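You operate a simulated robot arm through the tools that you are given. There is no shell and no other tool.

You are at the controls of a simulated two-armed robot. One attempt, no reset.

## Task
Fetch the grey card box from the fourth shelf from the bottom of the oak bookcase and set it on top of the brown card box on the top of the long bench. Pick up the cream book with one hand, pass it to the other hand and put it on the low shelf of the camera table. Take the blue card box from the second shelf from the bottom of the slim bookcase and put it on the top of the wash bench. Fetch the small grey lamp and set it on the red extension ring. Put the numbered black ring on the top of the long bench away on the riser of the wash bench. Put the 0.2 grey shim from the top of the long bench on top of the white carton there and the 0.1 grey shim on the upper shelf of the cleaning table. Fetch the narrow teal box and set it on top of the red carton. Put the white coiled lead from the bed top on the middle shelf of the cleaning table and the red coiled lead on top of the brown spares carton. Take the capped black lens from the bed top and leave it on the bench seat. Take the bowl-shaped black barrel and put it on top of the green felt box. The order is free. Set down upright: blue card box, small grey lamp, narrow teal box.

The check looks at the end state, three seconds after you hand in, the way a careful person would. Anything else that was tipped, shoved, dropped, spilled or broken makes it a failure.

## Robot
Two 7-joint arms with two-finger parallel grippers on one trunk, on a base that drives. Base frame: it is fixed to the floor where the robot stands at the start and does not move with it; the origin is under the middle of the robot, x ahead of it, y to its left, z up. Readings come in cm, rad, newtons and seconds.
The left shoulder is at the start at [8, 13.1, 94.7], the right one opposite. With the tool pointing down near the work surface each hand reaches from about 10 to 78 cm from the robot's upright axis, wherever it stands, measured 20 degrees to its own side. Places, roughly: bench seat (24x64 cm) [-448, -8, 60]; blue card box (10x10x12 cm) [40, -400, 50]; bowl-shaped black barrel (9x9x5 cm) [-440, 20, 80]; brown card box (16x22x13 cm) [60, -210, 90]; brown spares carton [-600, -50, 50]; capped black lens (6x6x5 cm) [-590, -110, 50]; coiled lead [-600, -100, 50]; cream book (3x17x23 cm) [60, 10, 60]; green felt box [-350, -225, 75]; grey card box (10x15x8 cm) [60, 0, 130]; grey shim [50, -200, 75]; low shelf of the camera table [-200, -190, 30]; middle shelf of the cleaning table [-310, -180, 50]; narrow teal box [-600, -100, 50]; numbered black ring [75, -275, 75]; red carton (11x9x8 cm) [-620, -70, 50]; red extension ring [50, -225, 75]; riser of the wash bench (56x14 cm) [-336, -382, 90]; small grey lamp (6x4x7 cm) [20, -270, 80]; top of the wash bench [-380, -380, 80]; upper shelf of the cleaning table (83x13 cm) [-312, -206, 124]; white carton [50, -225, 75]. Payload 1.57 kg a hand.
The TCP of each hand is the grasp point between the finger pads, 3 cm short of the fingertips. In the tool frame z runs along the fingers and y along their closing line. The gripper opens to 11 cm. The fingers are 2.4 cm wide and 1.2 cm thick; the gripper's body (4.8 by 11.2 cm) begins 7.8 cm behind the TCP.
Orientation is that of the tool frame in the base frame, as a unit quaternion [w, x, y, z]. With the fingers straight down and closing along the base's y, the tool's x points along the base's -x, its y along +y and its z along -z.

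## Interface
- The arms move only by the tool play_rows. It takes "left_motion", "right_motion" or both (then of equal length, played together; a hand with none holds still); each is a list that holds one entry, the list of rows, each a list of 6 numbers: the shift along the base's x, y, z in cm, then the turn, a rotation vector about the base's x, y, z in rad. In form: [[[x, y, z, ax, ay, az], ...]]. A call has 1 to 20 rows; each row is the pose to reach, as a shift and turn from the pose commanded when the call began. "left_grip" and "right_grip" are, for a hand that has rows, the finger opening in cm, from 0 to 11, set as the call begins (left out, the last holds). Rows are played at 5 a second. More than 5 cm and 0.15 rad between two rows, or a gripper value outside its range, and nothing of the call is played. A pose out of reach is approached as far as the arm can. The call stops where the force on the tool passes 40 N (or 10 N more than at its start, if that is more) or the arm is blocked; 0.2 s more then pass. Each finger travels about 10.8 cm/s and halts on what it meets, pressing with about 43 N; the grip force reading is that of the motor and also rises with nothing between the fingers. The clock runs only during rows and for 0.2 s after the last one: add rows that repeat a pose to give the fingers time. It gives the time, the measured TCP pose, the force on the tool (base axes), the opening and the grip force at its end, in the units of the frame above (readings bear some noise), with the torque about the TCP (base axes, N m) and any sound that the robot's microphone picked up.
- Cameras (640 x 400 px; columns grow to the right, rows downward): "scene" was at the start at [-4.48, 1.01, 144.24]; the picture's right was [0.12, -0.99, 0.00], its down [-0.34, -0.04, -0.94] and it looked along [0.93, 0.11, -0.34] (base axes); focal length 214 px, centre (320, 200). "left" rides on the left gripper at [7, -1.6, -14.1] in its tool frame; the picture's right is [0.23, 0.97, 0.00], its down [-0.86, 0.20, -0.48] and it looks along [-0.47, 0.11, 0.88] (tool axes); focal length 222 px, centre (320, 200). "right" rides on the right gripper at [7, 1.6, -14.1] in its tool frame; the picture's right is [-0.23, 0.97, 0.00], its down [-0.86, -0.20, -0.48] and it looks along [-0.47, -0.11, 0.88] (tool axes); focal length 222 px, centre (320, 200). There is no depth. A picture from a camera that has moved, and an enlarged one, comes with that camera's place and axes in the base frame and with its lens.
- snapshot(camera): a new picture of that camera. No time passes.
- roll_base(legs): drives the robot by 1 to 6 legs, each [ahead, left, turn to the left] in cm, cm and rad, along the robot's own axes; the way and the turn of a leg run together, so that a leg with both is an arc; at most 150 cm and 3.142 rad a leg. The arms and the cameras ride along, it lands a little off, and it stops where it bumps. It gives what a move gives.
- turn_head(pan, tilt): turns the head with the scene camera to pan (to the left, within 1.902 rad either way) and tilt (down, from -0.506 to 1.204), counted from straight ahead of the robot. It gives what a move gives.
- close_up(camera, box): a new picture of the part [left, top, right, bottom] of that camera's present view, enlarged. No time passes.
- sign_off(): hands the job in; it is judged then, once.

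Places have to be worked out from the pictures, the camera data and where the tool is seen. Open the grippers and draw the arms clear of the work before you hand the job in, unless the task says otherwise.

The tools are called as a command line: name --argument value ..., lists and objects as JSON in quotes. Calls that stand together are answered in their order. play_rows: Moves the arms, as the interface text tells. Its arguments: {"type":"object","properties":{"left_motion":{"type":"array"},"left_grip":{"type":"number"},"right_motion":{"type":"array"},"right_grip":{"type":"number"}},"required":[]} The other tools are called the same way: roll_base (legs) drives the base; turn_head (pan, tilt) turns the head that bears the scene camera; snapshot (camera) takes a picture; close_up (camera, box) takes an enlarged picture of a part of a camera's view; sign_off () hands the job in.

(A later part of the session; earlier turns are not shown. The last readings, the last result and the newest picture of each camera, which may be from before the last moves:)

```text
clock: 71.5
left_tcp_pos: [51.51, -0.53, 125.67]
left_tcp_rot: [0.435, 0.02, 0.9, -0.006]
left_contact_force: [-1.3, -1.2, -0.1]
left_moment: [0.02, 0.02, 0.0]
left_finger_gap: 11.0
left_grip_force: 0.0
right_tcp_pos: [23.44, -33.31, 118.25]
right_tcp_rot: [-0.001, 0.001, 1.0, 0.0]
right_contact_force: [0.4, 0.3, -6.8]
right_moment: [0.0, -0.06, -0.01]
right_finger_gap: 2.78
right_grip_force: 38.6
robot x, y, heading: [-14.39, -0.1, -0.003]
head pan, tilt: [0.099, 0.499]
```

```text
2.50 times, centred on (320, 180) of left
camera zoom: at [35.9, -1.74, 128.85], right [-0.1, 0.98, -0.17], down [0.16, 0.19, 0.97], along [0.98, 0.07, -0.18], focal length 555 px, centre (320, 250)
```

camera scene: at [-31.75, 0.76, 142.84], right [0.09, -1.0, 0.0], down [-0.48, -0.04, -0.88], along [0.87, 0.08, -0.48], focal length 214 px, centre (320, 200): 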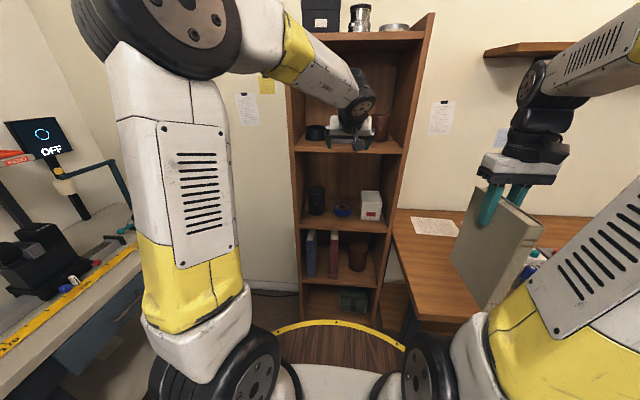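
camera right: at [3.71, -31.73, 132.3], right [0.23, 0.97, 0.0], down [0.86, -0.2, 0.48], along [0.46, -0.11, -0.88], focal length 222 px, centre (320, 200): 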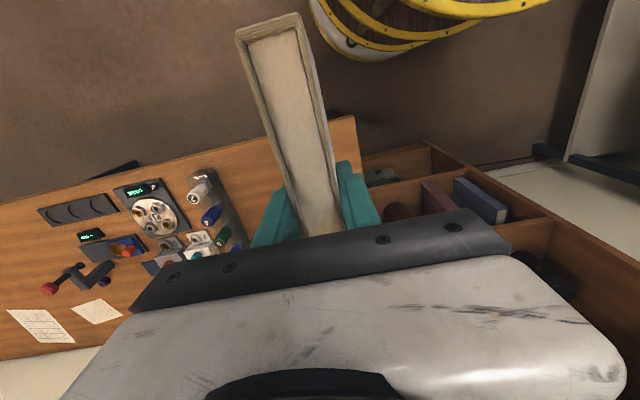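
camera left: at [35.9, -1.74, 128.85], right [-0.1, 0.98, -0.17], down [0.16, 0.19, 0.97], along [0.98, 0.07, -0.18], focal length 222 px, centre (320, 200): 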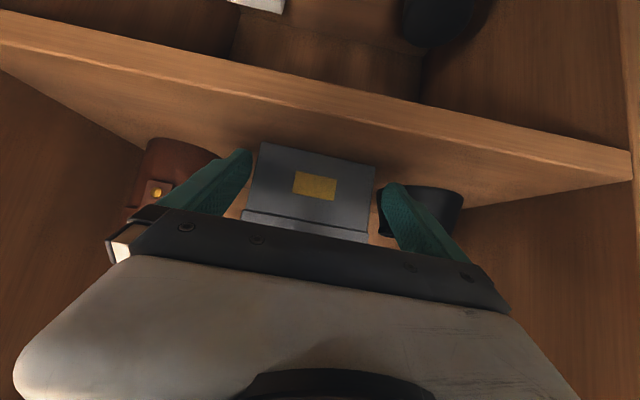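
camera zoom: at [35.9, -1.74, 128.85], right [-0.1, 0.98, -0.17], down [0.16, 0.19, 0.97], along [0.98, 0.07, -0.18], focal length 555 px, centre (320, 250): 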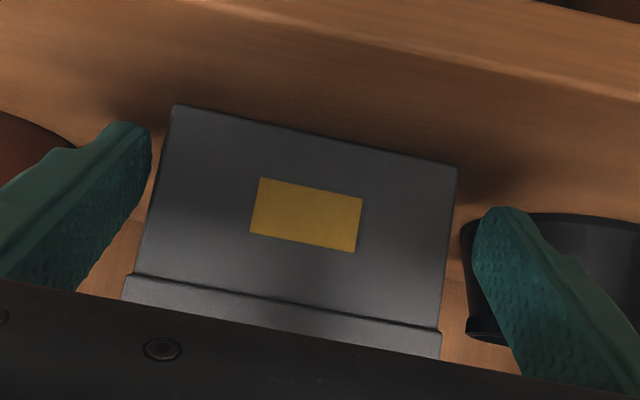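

Left finger is nearly touching line with the box edge, right has ~0.8 cm spare and the black cup stands close on that side. I shift the hand 0.4 cm to -y, narrow to 10.7 and look again.

play_rows --left_motion '[[[0, -0.4, 0, 0, 0, 0], [0, -0.4, 0, 0, 0, 0], [0, -0.4, 0, 0, 0, 0]]]' --left_grip 10.7

close_up --camera "left" --box '[200, 100, 440, 260]'

```text
clock: 72.3
left_tcp_pos: [51.49, -0.95, 125.62]
left_tcp_rot: [0.435, 0.02, 0.9, -0.006]
left_contact_force: [-0.6, 0.3, 0.0]
left_moment: [0.03, -0.01, -0.01]
left_finger_gap: 10.7
left_grip_force: 0.1
right_tcp_pos: [23.54, -33.23, 118.13]
right_tcp_rot: [-0.002, 0.0, 1.0, 0.0]
right_contact_force: [0.6, 0.0, -6.1]
right_moment: [0.03, -0.09, -0.01]
right_finger_gap: 2.79
right_grip_force: 38.2
robot x, y, heading: [-14.4, -0.04, -0.004]
head pan, tilt: [0.099, 0.499]
```

```text
2.50 times, centred on (320, 180) of left
camera zoom: at [35.88, -2.11, 128.86], right [-0.1, 0.98, -0.17], down [0.16, 0.19, 0.97], along [0.98, 0.07, -0.18], focal length 555 px, centre (320, 250)
```

zoom: 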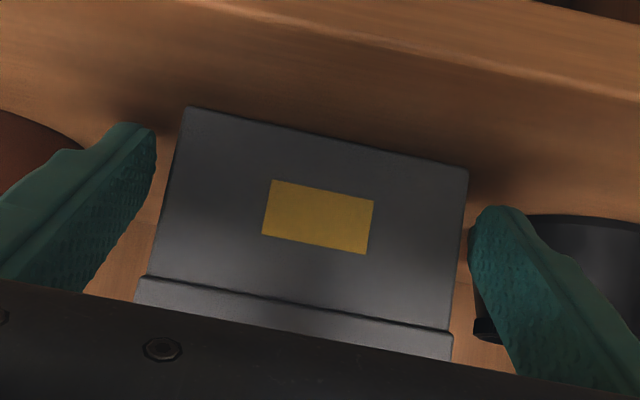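

Gaps are now about 0.35 cm each side. I creep forward 4 cm along the box's axis and check.

play_rows --left_motion '[[[1, -0.04, 0, 0, 0, 0], [2, -0.08, 0, 0, 0, 0], [3, -0.13, 0, 0, 0, 0], [4, -0.17, 0, 0, 0, 0], [4, -0.17, 0, 0, 0, 0]]]'

close_up --camera "left" --box '[160, 60, 480, 270]'

```text
clock: 73.5
left_tcp_pos: [55.4, -1.16, 125.61]
left_tcp_rot: [0.435, 0.02, 0.9, -0.006]
left_contact_force: [-0.1, -0.2, -0.1]
left_moment: [-0.02, 0.02, 0.01]
left_finger_gap: 10.68
left_grip_force: 0.3
right_tcp_pos: [23.48, -33.18, 118.22]
right_tcp_rot: [-0.001, 0.0, 1.0, 0.0]
right_contact_force: [-0.2, 0.2, -7.4]
right_moment: [-0.01, -0.08, 0.01]
right_finger_gap: 2.82
right_grip_force: 38.2
robot x, y, heading: [-14.08, -0.23, 0.001]
head pan, tilt: [0.099, 0.499]
```

```text
1.90 times, centred on (320, 165) of left
camera zoom: at [39.92, -2.3, 128.89], right [-0.1, 0.98, -0.17], down [0.16, 0.19, 0.97], along [0.98, 0.07, -0.18], focal length 423 px, centre (320, 267)
```

zoom: 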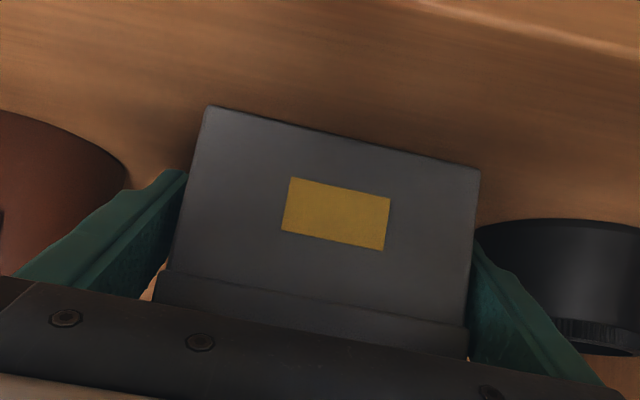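

No contact so far, and the cup edge is about 1 cm beyond the finger. I continue 4.6 cm to x≈60.

play_rows --left_motion '[[[1.2, -0.05, 0, 0, 0, 0], [2.4, -0.1, 0, 0, 0, 0], [3.6, -0.15, 0, 0, 0, 0], [4.6, -0.2, 0, 0, 0, 0], [4.6, -0.2, 0, 0, 0, 0]]]'

close_up --camera "left" --box '[160, 60, 480, 270]'

```text
clock: 74.7
left_tcp_pos: [60.0, -1.34, 125.72]
left_tcp_rot: [0.435, 0.021, 0.9, -0.007]
left_contact_force: [-1.1, -0.3, 4.3]
left_moment: [0.04, 0.16, 0.03]
left_finger_gap: 10.69
left_grip_force: 0.0
right_tcp_pos: [23.43, -33.31, 118.23]
right_tcp_rot: [-0.002, 0.001, 1.0, -0.001]
right_contact_force: [0.2, 0.0, -6.4]
right_moment: [0.02, -0.05, -0.01]
right_finger_gap: 2.8
right_grip_force: 38.1
robot x, y, heading: [-14.37, -0.33, -0.004]
head pan, tilt: [0.099, 0.499]
```

```text
1.90 times, centred on (320, 165) of left
camera zoom: at [44.49, -2.5, 128.92], right [-0.1, 0.98, -0.17], down [0.16, 0.19, 0.97], along [0.98, 0.07, -0.18], focal length 423 px, centre (320, 267)
```

zoom: 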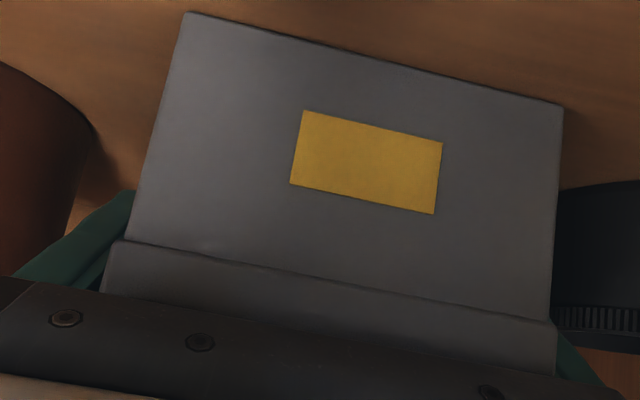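

A slight 4 N upward touch: the palm grazes the lid edge. I back off 0.4 cm and close the fingers.

play_rows --left_motion '[[[-0.5, 0, 0.1, 0, 0, 0], [-0.5, 0, 0.1, 0, 0, 0]]]'

play_rows --left_motion '[[[0, 0, 0, 0, 0, 0], [0, 0, 0, 0, 0, 0], [0, 0, 0, 0, 0, 0]]]' --left_grip 0

```text
clock: 75.3
left_tcp_pos: [59.51, -1.4, 125.66]
left_tcp_rot: [0.435, 0.02, 0.9, -0.006]
left_contact_force: [0.2, -0.2, -0.2]
left_moment: [-0.01, 0.0, 0.02]
left_finger_gap: 10.72
left_grip_force: 0.1
right_tcp_pos: [23.52, -33.26, 118.18]
right_tcp_rot: [-0.002, 0.0, 1.0, 0.0]
right_contact_force: [0.4, -0.1, -5.9]
right_moment: [0.01, -0.08, -0.01]
right_finger_gap: 2.77
right_grip_force: 37.9
robot x, y, heading: [-14.36, -0.58, -0.001]
head pan, tilt: [0.099, 0.499]
```

```text
clock: 76.1
left_tcp_pos: [59.55, -1.38, 125.8]
left_tcp_rot: [0.435, 0.021, 0.9, -0.007]
left_contact_force: [0.3, 1.9, 0.0]
left_moment: [-0.08, 0.19, -0.07]
left_finger_gap: 10.0
left_grip_force: 43.6
right_tcp_pos: [23.54, -33.25, 118.17]
right_tcp_rot: [-0.002, 0.0, 1.0, 0.0]
right_contact_force: [1.1, 0.1, -7.1]
right_moment: [-0.03, -0.08, -0.02]
right_finger_gap: 2.77
right_grip_force: 38.0
robot x, y, heading: [-14.35, -0.24, -0.005]
head pan, tilt: [0.099, 0.499]
```

Gripped at 10.0 cm. Lift 2 cm and back the base straight out.

play_rows --left_motion '[[[0, 0, 0.7, 0, 0, 0], [0, 0, 1.4, 0, 0, 0], [0, 0, 2, 0, 0, 0], [0, 0, 2, 0, 0, 0]]]'

roll_base --legs '[[-45, 0, 0]]'

snapshot --camera "scene"

snapshot --camera "left"

```text
clock: 77.1
left_tcp_pos: [59.56, -1.25, 127.76]
left_tcp_rot: [0.435, 0.02, 0.9, -0.006]
left_contact_force: [0.3, -0.1, -3.0]
left_moment: [-0.02, 0.03, 0.0]
left_finger_gap: 9.99
left_grip_force: 42.8
right_tcp_pos: [23.39, -33.3, 118.19]
right_tcp_rot: [-0.002, 0.0, 1.0, 0.0]
right_contact_force: [-0.5, 0.1, -6.9]
right_moment: [-0.01, -0.11, 0.0]
right_finger_gap: 2.8
right_grip_force: 38.3
robot x, y, heading: [-14.66, -0.3, -0.003]
head pan, tilt: [0.099, 0.499]
```

```text
clock: 79.8
left_tcp_pos: [14.75, -0.94, 127.65]
left_tcp_rot: [0.436, 0.017, 0.9, -0.005]
left_contact_force: [0.1, -0.1, -2.4]
left_moment: [0.02, 0.06, 0.01]
left_finger_gap: 9.96
left_grip_force: 42.8
right_tcp_pos: [-21.01, -33.13, 118.15]
right_tcp_rot: [-0.001, -0.002, 1.0, 0.0]
right_contact_force: [0.7, -0.3, -7.1]
right_moment: [-0.05, -0.06, 0.02]
right_finger_gap: 2.8
right_grip_force: 38.1
robot x, y, heading: [-59.32, -0.49, 0.006]
head pan, tilt: [0.099, 0.499]
```

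```text
taken
camera scene: at [-63.81, 0.57, 142.84], right [0.1, -0.99, 0.0], down [-0.48, -0.05, -0.88], along [0.87, 0.09, -0.48], focal length 214 px, centre (320, 200)
```

scene: 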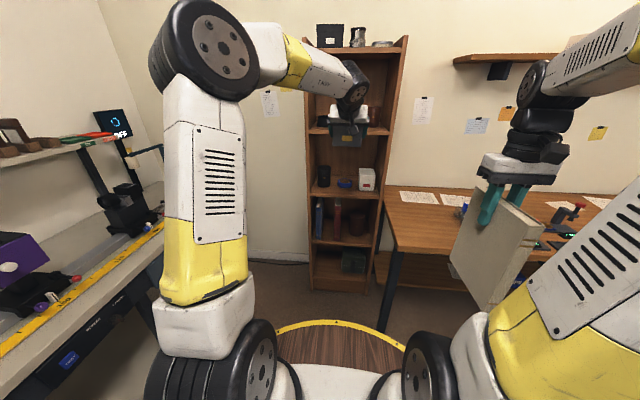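

```text
taken
camera left: at [-0.73, -2.17, 130.91], right [-0.11, 0.98, -0.17], down [0.16, 0.19, 0.97], along [0.98, 0.07, -0.18], focal length 222 px, centre (320, 200)
```

left: 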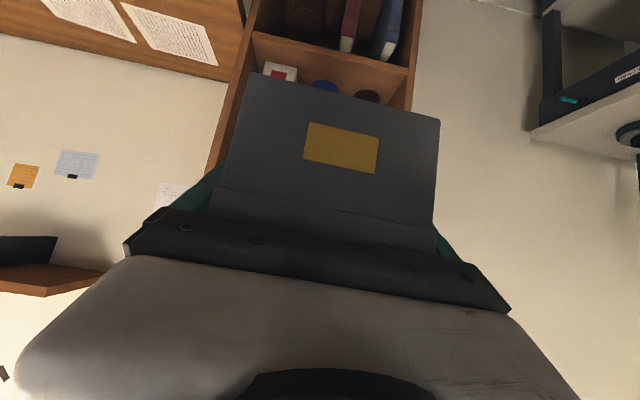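

The grey box is secure. I drive sideways to the right along the long bench to y≈-205.

roll_base --legs '[[0, -110, -0.006], [0, -95, 0]]'

turn_head --pan 0.0 --tilt 0.6

snapshot --camera "scene"

snapshot --camera "left"

snapshot --camera "right"

```text
clock: 90.0
left_tcp_pos: [17.55, -204.28, 127.72]
left_tcp_rot: [0.435, 0.006, 0.901, 0.001]
left_contact_force: [-0.5, -0.3, -2.5]
left_moment: [0.03, 0.03, -0.01]
left_finger_gap: 9.98
left_grip_force: 43.1
right_tcp_pos: [-17.5, -237.35, 118.18]
right_tcp_rot: [-0.001, -0.017, 1.0, 0.0]
right_contact_force: [-0.6, 0.2, -7.0]
right_moment: [-0.01, -0.04, -0.02]
right_finger_gap: 2.82
right_grip_force: 38.2
robot x, y, heading: [-56.63, -205.44, 0.029]
head pan, tilt: [0.099, 0.499]
```

```text
clock: 90.7
left_tcp_pos: [17.44, -204.32, 127.56]
left_tcp_rot: [0.434, 0.005, 0.901, 0.001]
left_contact_force: [-0.3, 0.4, -2.6]
left_moment: [0.02, 0.02, 0.02]
left_finger_gap: 9.97
left_grip_force: 43.5
right_tcp_pos: [-17.62, -237.44, 118.19]
right_tcp_rot: [-0.002, -0.016, 1.0, 0.0]
right_contact_force: [-0.1, -0.2, -6.6]
right_moment: [0.05, -0.07, -0.01]
right_finger_gap: 2.81
right_grip_force: 38.4
robot x, y, heading: [-56.5, -205.03, 0.031]
head pan, tilt: [0.0, 0.6]
```

```text
taken
camera scene: at [-61.36, -205.69, 141.94], right [0.03, -1.0, 0.0], down [-0.56, -0.02, -0.83], along [0.82, 0.03, -0.56], focal length 214 px, centre (320, 200)
```

scene: 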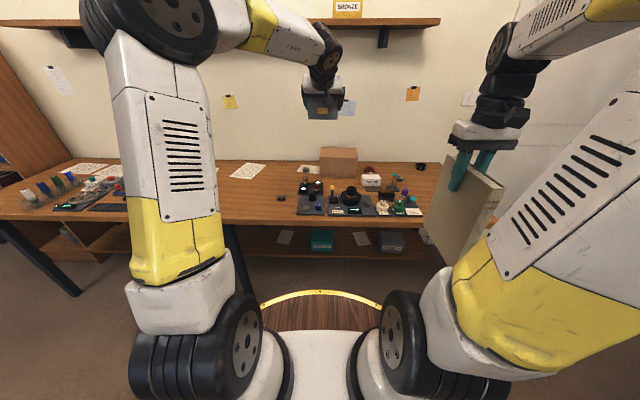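

```text
taken
camera left: at [1.96, -205.87, 130.9], right [-0.13, 0.98, -0.17], down [0.16, 0.19, 0.97], along [0.98, 0.1, -0.18], focal length 222 px, centre (320, 200)
```

left: 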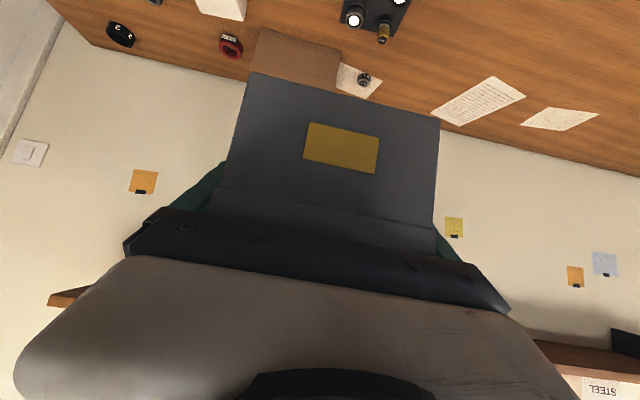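

```text
taken
camera right: at [-24.51, -235.9, 132.27], right [0.2, 0.98, 0.0], down [0.86, -0.17, 0.48], along [0.47, -0.09, -0.88], focal length 222 px, centre (320, 200)
```

right: 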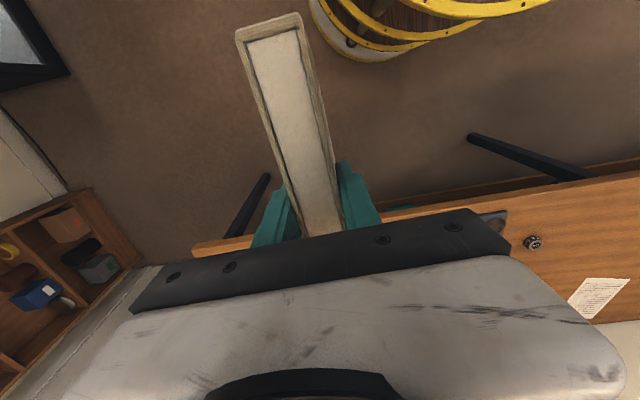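

I see the brown card box against the wall with the white carton, red ring and other items to its right. Enlarged look at the bench.

close_up --camera "scene" --box '[260, 130, 440, 230]'

close_up --camera "scene" --box '[290, 150, 370, 220]'

close_up --camera "scene" --box '[350, 150, 430, 220]'

```text
3.56 times, centred on (350, 180) of scene
camera zoom: at [-61.36, -205.69, 141.94], right [0.03, -1.0, 0.0], down [-0.56, -0.02, -0.83], along [0.82, 0.03, -0.56], focal length 763 px, centre (213, 271)
```

zoom: 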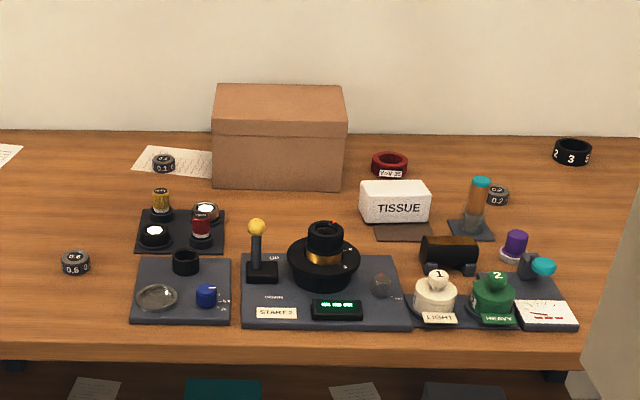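

```text
5.71 times, centred on (330, 185) of scene
camera zoom: at [-61.36, -205.69, 141.94], right [0.03, -1.0, 0.0], down [-0.56, -0.02, -0.83], along [0.82, 0.03, -0.56], focal length 1226 px, centre (263, 286)
```

zoom: 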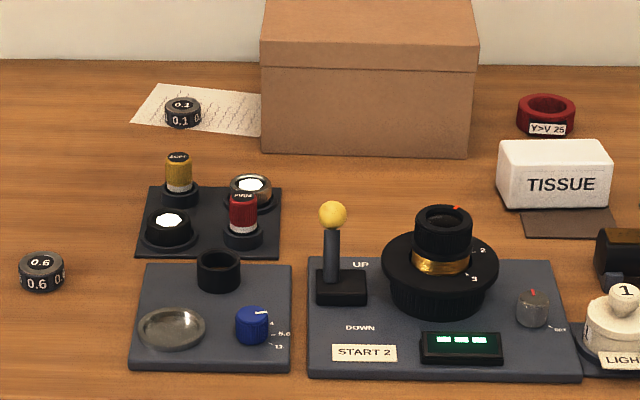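

```text
5.71 times, centred on (390, 185) of scene
camera zoom: at [-61.36, -205.69, 141.94], right [0.03, -1.0, 0.0], down [-0.56, -0.02, -0.83], along [0.82, 0.03, -0.56], focal length 1226 px, centre (-80, 286)
```

zoom: 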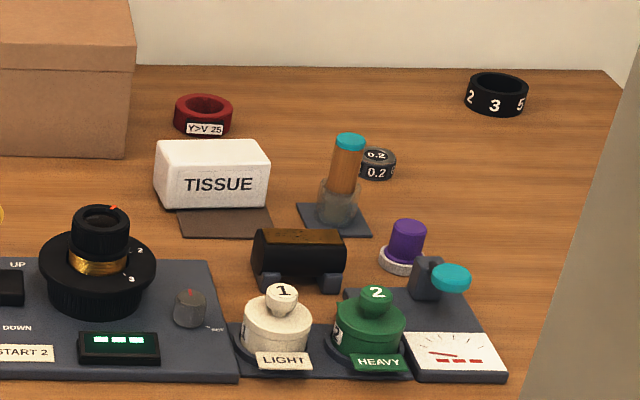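

I need an accurate height for the bench and brown box; zooming on the brown box from the scene camera.

close_up --camera "scene" --box '[305, 135, 375, 190]'

turn_head --pan -0.5 --tilt 0.6

snapshot --camera "scene"

```text
7.27 times, centred on (340, 162) of scene
camera zoom: at [-61.36, -205.69, 141.94], right [0.03, -1.0, 0.0], down [-0.56, -0.02, -0.83], along [0.82, 0.03, -0.56], focal length 1560 px, centre (174, 473)
```

zoom: 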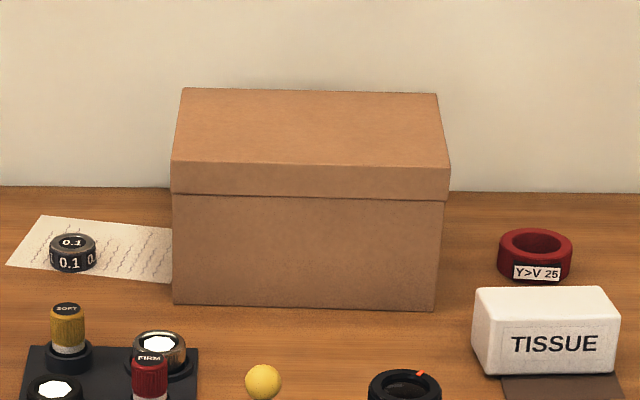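

```text
clock: 91.6
left_tcp_pos: [17.47, -204.26, 127.79]
left_tcp_rot: [0.435, 0.006, 0.901, 0.002]
left_contact_force: [0.2, -0.5, -3.3]
left_moment: [-0.03, 0.03, -0.03]
left_finger_gap: 9.98
left_grip_force: 42.9
right_tcp_pos: [-17.45, -237.27, 118.21]
right_tcp_rot: [-0.001, -0.016, 1.0, 0.0]
right_contact_force: [0.0, 0.4, -6.6]
right_moment: [-0.02, -0.07, 0.04]
right_finger_gap: 2.8
right_grip_force: 37.8
robot x, y, heading: [-56.47, -205.54, 0.029]
head pan, tilt: [-0.499, 0.6]
```

```text
taken
camera scene: at [-62.3, -209.95, 141.93], right [-0.45, -0.89, 0.0], down [-0.5, 0.25, -0.82], along [0.74, -0.37, -0.57], focal length 214 px, centre (320, 200)
```

scene: 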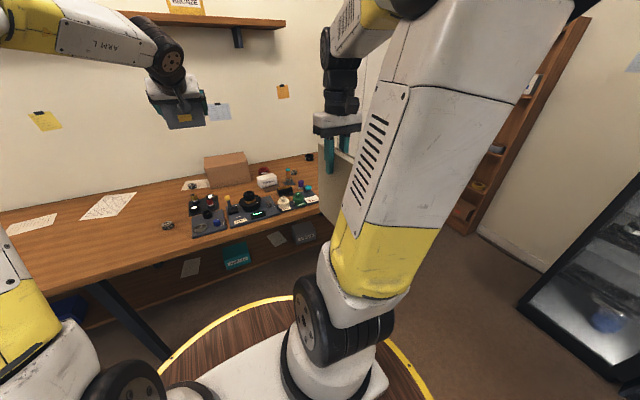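

Measured: brown box front x≈55.5, top z≈91.9, y from -202 to -224, bench top z≈79. I drive forward 34 cm and right to line the grey box up over it (still high).

roll_base --legs '[[34, -7.5, -0.03]]'

turn_head --pan 0.1 --tilt 0.5

snapshot --camera "scene"

snapshot --camera "left"

```text
clock: 93.9
left_tcp_pos: [51.89, -213.45, 127.72]
left_tcp_rot: [0.436, 0.018, 0.9, -0.005]
left_contact_force: [-0.3, 0.2, -3.3]
left_moment: [0.02, 0.05, -0.04]
left_finger_gap: 9.99
left_grip_force: 42.7
right_tcp_pos: [15.91, -245.37, 118.05]
right_tcp_rot: [-0.001, -0.001, 1.0, 0.0]
right_contact_force: [0.5, 0.5, -6.7]
right_moment: [-0.01, -0.08, 0.01]
right_finger_gap: 2.8
right_grip_force: 38.3
robot x, y, heading: [-22.03, -212.47, 0.003]
head pan, tilt: [-0.499, 0.6]
```

```text
clock: 94.9
left_tcp_pos: [51.76, -213.5, 127.72]
left_tcp_rot: [0.435, 0.019, 0.9, -0.006]
left_contact_force: [0.2, 0.2, -2.4]
left_moment: [0.01, 0.05, 0.01]
left_finger_gap: 9.96
left_grip_force: 43.0
right_tcp_pos: [15.99, -245.38, 118.16]
right_tcp_rot: [-0.002, -0.002, 1.0, 0.0]
right_contact_force: [0.1, 0.5, -7.7]
right_moment: [0.02, -0.07, 0.02]
right_finger_gap: 2.79
right_grip_force: 38.9
robot x, y, heading: [-22.27, -212.28, 0.001]
head pan, tilt: [0.099, 0.499]
```

```text
taken
camera scene: at [-26.69, -211.63, 142.84], right [0.1, -0.99, 0.0], down [-0.48, -0.05, -0.88], along [0.87, 0.09, -0.48], focal length 214 px, centre (320, 200)
```

scene: 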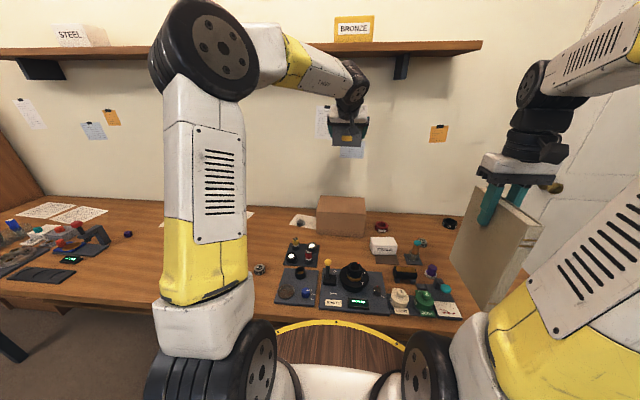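

```text
taken
camera left: at [36.37, -214.58, 130.91], right [-0.1, 0.98, -0.17], down [0.16, 0.19, 0.97], along [0.98, 0.07, -0.18], focal length 222 px, centre (320, 200)
```

left: 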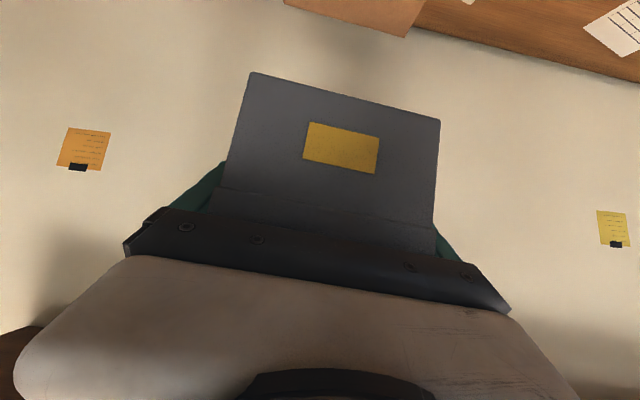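

A second view to confirm the brown box position by triangulation.

close_up --camera "scene" --box '[270, 180, 470, 320]'

```text
2.86 times, centred on (370, 250) of scene
camera zoom: at [-26.69, -211.63, 142.84], right [0.1, -0.99, 0.0], down [-0.48, -0.05, -0.88], along [0.87, 0.09, -0.48], focal length 613 px, centre (177, 57)
```

zoom: 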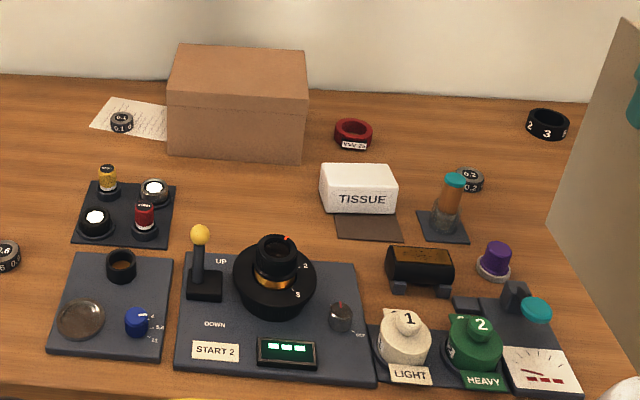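

Both views agree: brown box x 55–71, y -202…-224, top z 91.9. I move the grey box over it and lower to about 3 cm above.

play_rows --left_motion '[[[4, 0.3, -1, 0, 0, 0], [8.4, 0.5, -3, 0, 0, 0], [8.4, 0.5, -7, 0, 0, 0], [8.4, 0.5, -11, 0, 0, 0], [8.4, 0.5, -15, 0, 0, 0], [8.4, 0.5, -19, 0, 0, 0], [8.4, 0.5, -23, 0, 0, 0], [8.4, 0.5, -27, 0, 0, 0], [8.4, 0.5, -28, 0, 0, 0], [8.4, 0.5, -28, 0, 0, 0]]]'

close_up --camera "scene" --box '[270, 150, 470, 290]'

snapshot --camera "left"

```text
clock: 97.1
left_tcp_pos: [60.21, -212.9, 99.53]
left_tcp_rot: [0.435, 0.019, 0.9, -0.006]
left_contact_force: [0.2, -0.3, -3.6]
left_moment: [0.0, 0.0, 0.03]
left_finger_gap: 9.98
left_grip_force: 42.8
right_tcp_pos: [15.94, -245.41, 118.2]
right_tcp_rot: [-0.002, -0.001, 1.0, -0.001]
right_contact_force: [0.4, 0.7, -7.4]
right_moment: [0.01, -0.07, 0.01]
right_finger_gap: 2.78
right_grip_force: 38.0
robot x, y, heading: [-22.36, -212.07, 0.001]
head pan, tilt: [0.099, 0.499]
```

```text
2.86 times, centred on (370, 220) of scene
camera zoom: at [-26.69, -211.62, 142.84], right [0.1, -0.99, 0.0], down [-0.48, -0.05, -0.88], along [0.87, 0.09, -0.48], focal length 613 px, centre (177, 143)
```

zoom: 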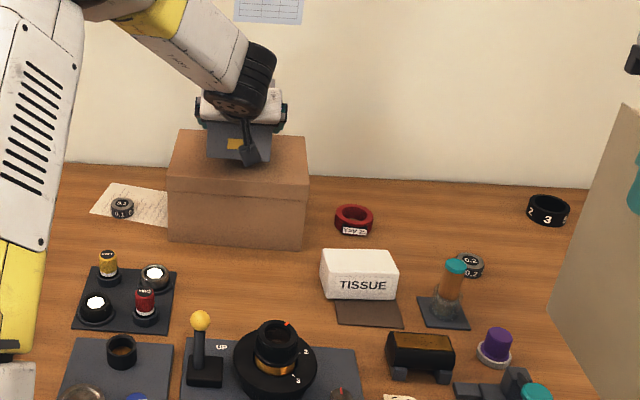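

```text
taken
camera left: at [44.74, -213.99, 102.79], right [-0.1, 0.98, -0.17], down [0.16, 0.19, 0.97], along [0.98, 0.07, -0.18], focal length 222 px, centre (320, 200)
```

left: 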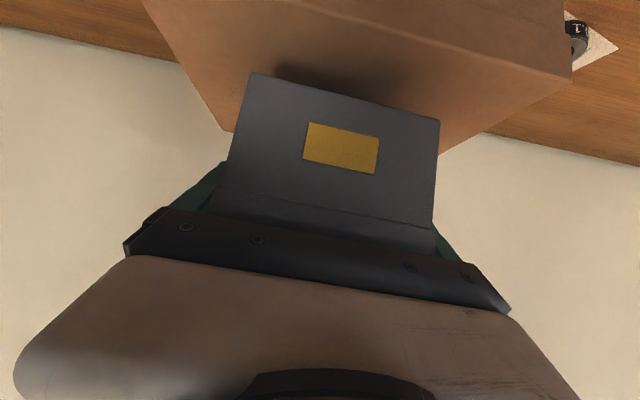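

Well aligned. Lower gently 3 cm and read the force.

play_rows --left_motion '[[[0, 0, -1, 0, 0, 0], [0, 0, -2, 0, 0, 0], [0, 0, -2.5, 0, 0, 0], [0, 0, -3, 0, 0, 0], [0, 0, -3, 0, 0, 0]]]'

close_up --camera "left" --box '[160, 20, 480, 220]'

```text
clock: 98.3
left_tcp_pos: [60.23, -212.94, 96.75]
left_tcp_rot: [0.436, 0.02, 0.9, -0.007]
left_contact_force: [-2.8, 0.6, 8.6]
left_moment: [-0.57, 0.91, -0.19]
left_finger_gap: 9.98
left_grip_force: 43.0
right_tcp_pos: [15.89, -245.42, 118.22]
right_tcp_rot: [-0.002, -0.001, 1.0, 0.0]
right_contact_force: [0.4, 0.1, -7.3]
right_moment: [-0.01, -0.1, 0.01]
right_finger_gap: 2.76
right_grip_force: 38.8
robot x, y, heading: [-21.93, -212.44, 0.002]
head pan, tilt: [0.099, 0.499]
```

```text
2.00 times, centred on (320, 120) of left
camera zoom: at [44.72, -214.03, 99.96], right [-0.1, 0.98, -0.17], down [0.16, 0.19, 0.97], along [0.98, 0.07, -0.18], focal length 444 px, centre (320, 360)
```

zoom: 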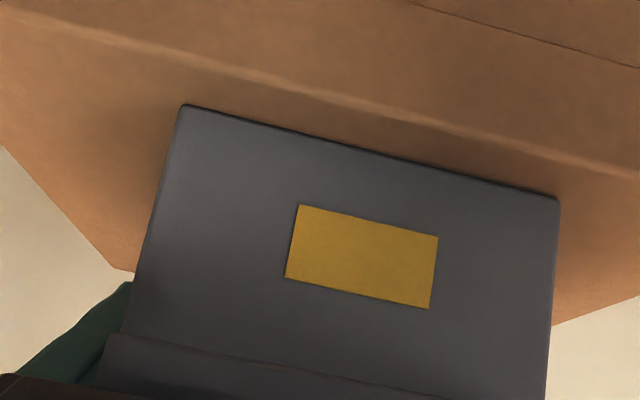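

Contact felt (about 11 N). I release and withdraw back-up along the tool axis.

play_rows --left_motion '[[[0, 0, 0.2, 0, 0, 0], [0, 0, 0.2, 0, 0, 0], [0, 0, 0.2, 0, 0, 0]]]' --left_grip 11

close_up --camera "left" --box '[160, 60, 480, 270]'

```text
clock: 99.1
left_tcp_pos: [60.26, -212.96, 96.82]
left_tcp_rot: [0.435, 0.02, 0.9, -0.007]
left_contact_force: [0.4, 0.1, -0.8]
left_moment: [0.01, 0.01, 0.01]
left_finger_gap: 10.99
left_grip_force: 0.1
right_tcp_pos: [15.99, -245.47, 118.18]
right_tcp_rot: [-0.002, -0.001, 1.0, 0.0]
right_contact_force: [-0.8, 0.8, -7.0]
right_moment: [0.0, -0.08, 0.0]
right_finger_gap: 2.8
right_grip_force: 38.3
robot x, y, heading: [-22.23, -212.37, 0.0]
head pan, tilt: [0.099, 0.499]
```

```text
1.90 times, centred on (320, 165) of left
camera zoom: at [44.74, -214.01, 100.05], right [-0.1, 0.98, -0.17], down [0.16, 0.19, 0.97], along [0.98, 0.07, -0.18], focal length 423 px, centre (320, 267)
```

zoom: 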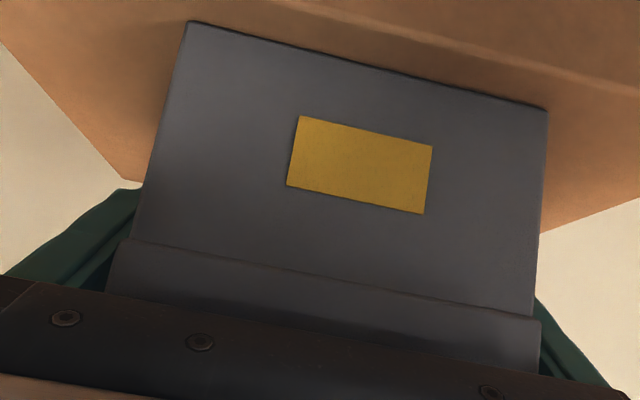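

Fingers are free; I withdraw along the tool axis.

play_rows --left_motion '[[[-0.8, 0.04, 0.6, 0, 0, 0], [-2, 0.09, 1.4, 0, 0, 0], [-4, 0.18, 2.8, 0, 0, 0], [-7, 0.3, 5, 0, 0, 0], [-10, 0.4, 8, 0, 0, 0], [-12, 0.4, 12, 0, 0, 0], [-12, 0.4, 15, 0, 0, 0]]]'

snapshot --camera "scene"

close_up --camera "scene" --box '[270, 150, 470, 290]'

```text
clock: 100.7
left_tcp_pos: [48.17, -212.47, 111.95]
left_tcp_rot: [0.434, 0.019, 0.901, -0.007]
left_contact_force: [-0.1, 0.2, 0.3]
left_moment: [0.01, 0.0, 0.02]
left_finger_gap: 11.0
left_grip_force: 0.0
right_tcp_pos: [15.89, -245.48, 118.16]
right_tcp_rot: [-0.002, -0.001, 1.0, 0.001]
right_contact_force: [0.3, 0.0, -6.1]
right_moment: [0.01, -0.07, 0.01]
right_finger_gap: 2.78
right_grip_force: 38.2
robot x, y, heading: [-22.06, -212.63, 0.005]
head pan, tilt: [0.099, 0.499]
```

```text
taken
camera scene: at [-26.69, -211.63, 142.84], right [0.1, -0.99, 0.0], down [-0.48, -0.05, -0.88], along [0.87, 0.09, -0.48], focal length 214 px, centre (320, 200)
```

scene: 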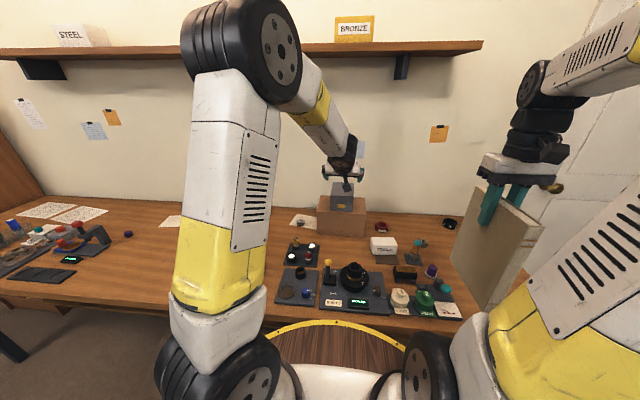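

```text
2.86 times, centred on (370, 220) of scene
camera zoom: at [-26.69, -211.63, 142.84], right [0.1, -0.99, 0.0], down [-0.48, -0.05, -0.88], along [0.87, 0.09, -0.48], focal length 613 px, centre (177, 143)
```

zoom: 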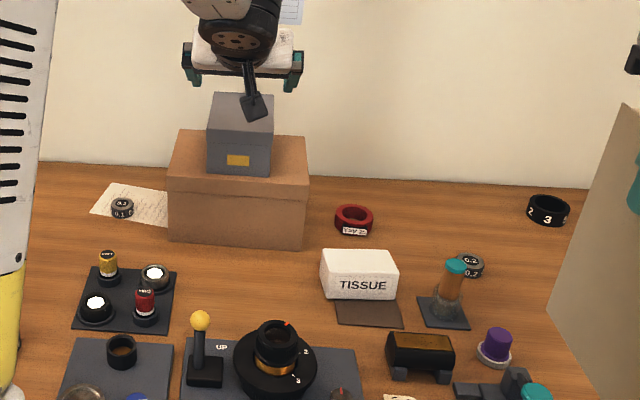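

The grey box sits well on the brown box. Now I turn the left tool back to pointing down, keeping the good elbow posture.

play_rows --left_motion '[[[-2, 0, 0, 0, 0.11, 0.006], [-4, 0, 0, 0, 0.22, 0.012], [-6, 0, 0, 0, 0.33, 0.018], [-8, 0, 0, 0, 0.45, 0.024], [-10, 0, 0, 0, 0.56, 0.03], [-12, 0, -1, 0, 0.67, 0.035], [-14, 0, -2, 0, 0.78, 0.04], [-15.5, 0, -3, 0, 0.9, 0.045], [-15.5, 0, -3, 0, 0.9, 0.045]]]' --left_grip 7

snapshot --camera "scene"

```text
clock: 102.7
left_tcp_pos: [32.67, -212.59, 108.81]
left_tcp_rot: [-0.001, -0.005, 1.0, -0.004]
left_contact_force: [0.8, 0.5, 0.0]
left_moment: [0.01, 0.02, -0.01]
left_finger_gap: 6.98
left_grip_force: 0.1
right_tcp_pos: [15.96, -245.38, 118.21]
right_tcp_rot: [-0.001, -0.002, 1.0, 0.0]
right_contact_force: [0.6, 0.3, -6.6]
right_moment: [-0.03, -0.07, 0.04]
right_finger_gap: 2.79
right_grip_force: 38.4
robot x, y, heading: [-21.99, -212.64, -0.001]
head pan, tilt: [0.099, 0.499]
```

```text
taken
camera scene: at [-26.71, -211.62, 142.84], right [0.1, -0.99, 0.0], down [-0.48, -0.05, -0.88], along [0.87, 0.09, -0.48], focal length 214 px, centre (320, 200)
```

scene: 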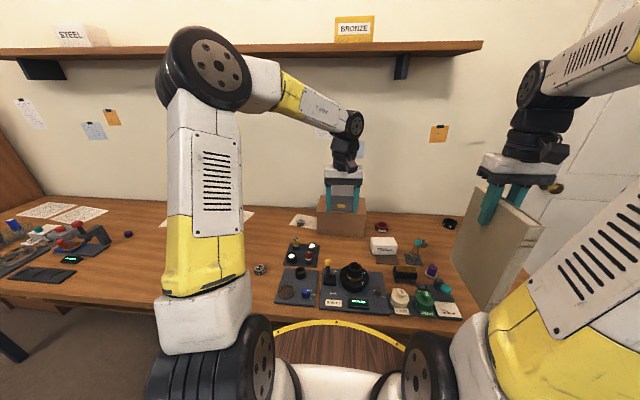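

Good posture. I roll the base right 40 cm so the left hand faces the 0.2 shim and the carton.

roll_base --legs '[[0, -40, 0]]'

snapshot --camera "scene"

snapshot --camera "left"

snapshot --camera "right"

```text
clock: 105.2
left_tcp_pos: [32.91, -252.95, 108.85]
left_tcp_rot: [0.0, -0.007, 1.0, -0.004]
left_contact_force: [0.1, -0.6, -0.3]
left_moment: [0.01, 0.02, 0.01]
left_finger_gap: 7.0
left_grip_force: 0.0
right_tcp_pos: [16.1, -285.92, 118.11]
right_tcp_rot: [-0.002, -0.004, 1.0, 0.0]
right_contact_force: [0.3, 0.3, -7.2]
right_moment: [0.0, -0.08, 0.01]
right_finger_gap: 2.79
right_grip_force: 37.9
robot x, y, heading: [-22.29, -253.06, 0.005]
head pan, tilt: [0.099, 0.499]
```

```text
taken
camera scene: at [-26.6, -252.21, 142.84], right [0.1, -0.99, 0.0], down [-0.48, -0.05, -0.88], along [0.87, 0.09, -0.48], focal length 214 px, centre (320, 200)
```

scene: 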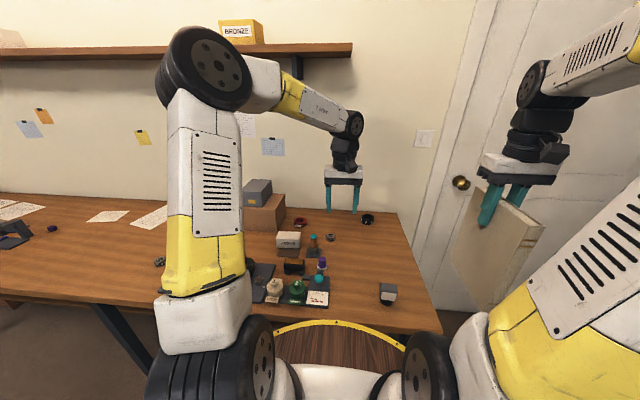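

```text
taken
camera left: at [25.92, -254.66, 122.93], right [-0.24, 0.97, -0.01], down [0.85, 0.21, 0.48], along [0.46, 0.11, -0.88], focal length 222 px, centre (320, 200)
```

left: 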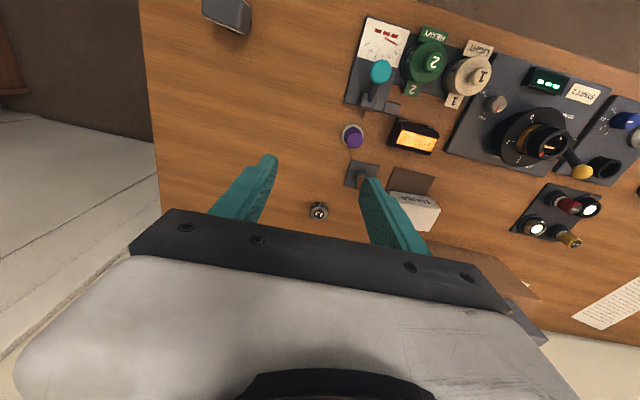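

```text
taken
camera right: at [9.21, -284.3, 132.28], right [0.22, 0.97, 0.0], down [0.86, -0.2, 0.48], along [0.46, -0.11, -0.88], focal length 222 px, centre (320, 200)
```

right: 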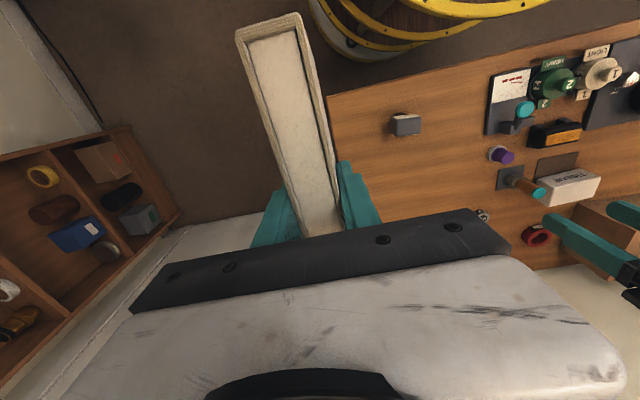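

The shim is at about (51.2, -249.3). I move the left hand above it at z≈97 and look.

play_rows --left_motion '[[[4, 0.7, -2, 0, 0, 0], [8, 1.5, -4, 0, 0, 0], [12, 2.3, -6, 0, 0, 0], [15.5, 3, -9, 0, 0, 0], [18.4, 3.6, -12, 0, 0, 0], [18.4, 3.6, -12, 0, 0, 0]]]'

snapshot --camera "left"

close_up --camera "scene" --box '[240, 160, 440, 320]'

```text
clock: 106.6
left_tcp_pos: [51.34, -249.29, 97.0]
left_tcp_rot: [0.0, -0.006, 1.0, -0.005]
left_contact_force: [0.6, -0.5, -0.1]
left_moment: [0.02, -0.02, -0.05]
left_finger_gap: 6.99
left_grip_force: 0.0
right_tcp_pos: [16.18, -285.98, 118.14]
right_tcp_rot: [-0.001, -0.002, 1.0, 0.0]
right_contact_force: [0.5, -0.5, -6.7]
right_moment: [-0.01, -0.07, -0.02]
right_finger_gap: 2.79
right_grip_force: 38.0
robot x, y, heading: [-21.63, -252.94, 0.001]
head pan, tilt: [0.099, 0.499]
```

```text
taken
camera left: at [44.48, -251.01, 110.99], right [-0.24, 0.97, -0.01], down [0.85, 0.21, 0.48], along [0.47, 0.11, -0.88], focal length 222 px, centre (320, 200)
```

left: 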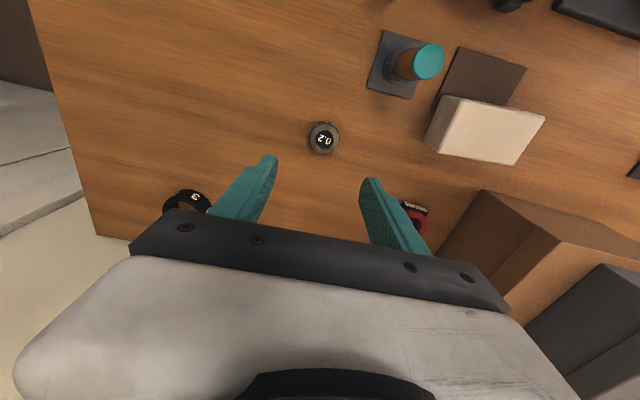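

```text
2.50 times, centred on (340, 240) of scene
camera zoom: at [-26.6, -252.21, 142.84], right [0.1, -0.99, 0.0], down [-0.48, -0.05, -0.88], along [0.87, 0.09, -0.48], focal length 536 px, centre (270, 100)
```

zoom: 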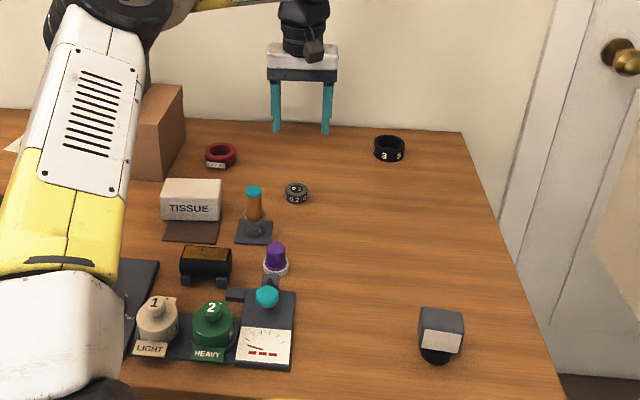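

The shim is right under the hand. I descend to z≈83.2 (tips ~1 cm above the bench) and check.

play_rows --left_motion '[[[0, 0.2, -4, 0, 0, 0], [0, 0.2, -8, 0, 0, 0], [0, 0.2, -11, 0, 0, 0], [0, 0.2, -13, 0, 0, 0], [0, 0.2, -13.8, 0, 0, 0], [0, 0.2, -13.8, 0, 0, 0]]]'

snapshot --camera "left"

close_up --camera "scene" --box '[290, 180, 390, 260]'

```text
clock: 108.0
left_tcp_pos: [51.38, -249.28, 83.06]
left_tcp_rot: [0.001, -0.006, 1.0, -0.004]
left_contact_force: [0.5, 0.3, -0.2]
left_moment: [-0.02, 0.0, -0.03]
left_finger_gap: 7.01
left_grip_force: 0.0
right_tcp_pos: [16.15, -285.95, 118.13]
right_tcp_rot: [-0.002, -0.003, 1.0, 0.0]
right_contact_force: [0.3, 0.5, -6.9]
right_moment: [0.04, -0.08, 0.03]
right_finger_gap: 2.8
right_grip_force: 38.3
robot x, y, heading: [-22.05, -253.25, 0.001]
head pan, tilt: [0.099, 0.499]
```

```text
taken
camera left: at [44.29, -250.89, 97.11], right [-0.24, 0.97, -0.01], down [0.85, 0.21, 0.48], along [0.46, 0.11, -0.88], focal length 222 px, centre (320, 200)
```

left: 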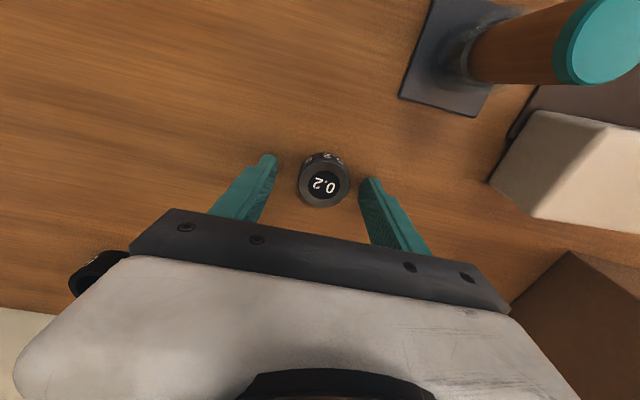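

```text
5.00 times, centred on (340, 220) of scene
camera zoom: at [-26.59, -252.22, 142.84], right [0.1, -0.99, 0.0], down [-0.48, -0.05, -0.88], along [0.87, 0.09, -0.48], focal length 1072 px, centre (220, 100)
```

zoom: 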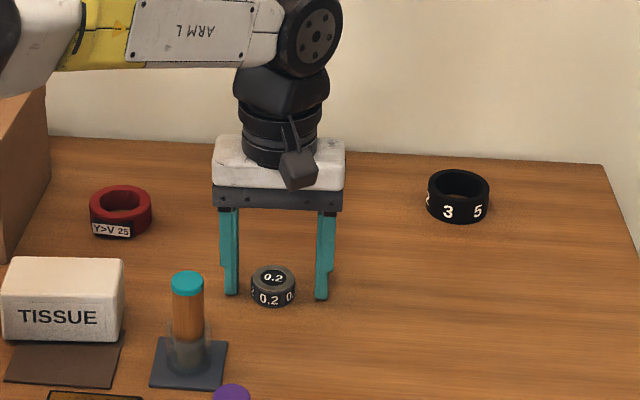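

Aligned. Lower 0.8 cm more and close.

play_rows --left_motion '[[[0, 0.3, -0.4, 0, 0, 0], [0, 0.3, -0.8, 0, 0, 0], [0, 0.3, -0.8, 0, 0, 0]]]'

play_rows --left_motion '[[[0, 0, 0, 0, 0, 0], [0, 0, 0, 0, 0, 0], [0, 0, 0, 0, 0, 0], [0, 0, 0, 0, 0, 0]]]' --left_grip 0

close_up --camera "scene" --box '[290, 180, 390, 260]'

```text
clock: 108.6
left_tcp_pos: [51.32, -248.98, 83.03]
left_tcp_rot: [0.0, -0.007, 1.0, -0.005]
left_contact_force: [-8.9, -0.3, 11.6]
left_moment: [0.48, 0.37, 0.33]
left_finger_gap: 6.96
left_grip_force: 0.0
right_tcp_pos: [15.99, -285.93, 118.07]
right_tcp_rot: [-0.002, -0.004, 1.0, 0.0]
right_contact_force: [-0.4, -0.2, -8.3]
right_moment: [-0.01, -0.06, 0.01]
right_finger_gap: 2.78
right_grip_force: 38.7
robot x, y, heading: [-21.82, -253.47, 0.002]
head pan, tilt: [0.099, 0.499]
stopped in row 2 (left hand): the force on the tool passed its limit at 48 N (the readings are from after the stop); the commanded pose is now the measured one
```

```text
clock: 109.6
left_tcp_pos: [51.47, -248.99, 83.04]
left_tcp_rot: [0.003, -0.006, 1.0, -0.005]
left_contact_force: [4.4, 13.0, 19.8]
left_moment: [0.87, -0.01, -0.25]
left_finger_gap: 3.87
left_grip_force: 43.0
right_tcp_pos: [16.17, -285.83, 118.12]
right_tcp_rot: [-0.002, -0.002, 1.0, 0.0]
right_contact_force: [0.4, -0.4, -6.5]
right_moment: [0.02, -0.07, 0.0]
right_finger_gap: 2.78
right_grip_force: 37.7
robot x, y, heading: [-21.96, -252.84, 0.004]
head pan, tilt: [0.099, 0.499]
```

```text
5.00 times, centred on (340, 220) of scene
camera zoom: at [-26.65, -252.17, 142.84], right [0.1, -0.99, 0.0], down [-0.48, -0.05, -0.88], along [0.87, 0.09, -0.48], focal length 1072 px, centre (220, 100)
```

zoom: 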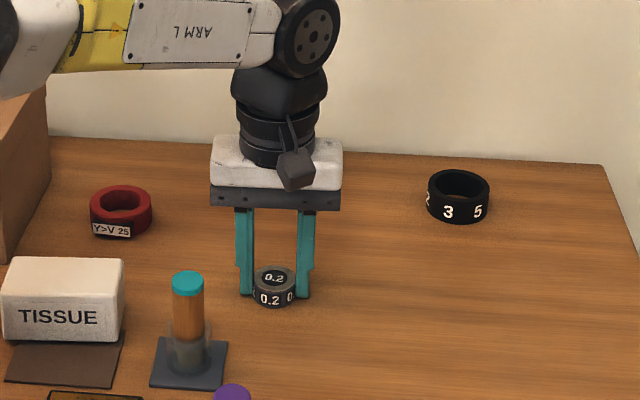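

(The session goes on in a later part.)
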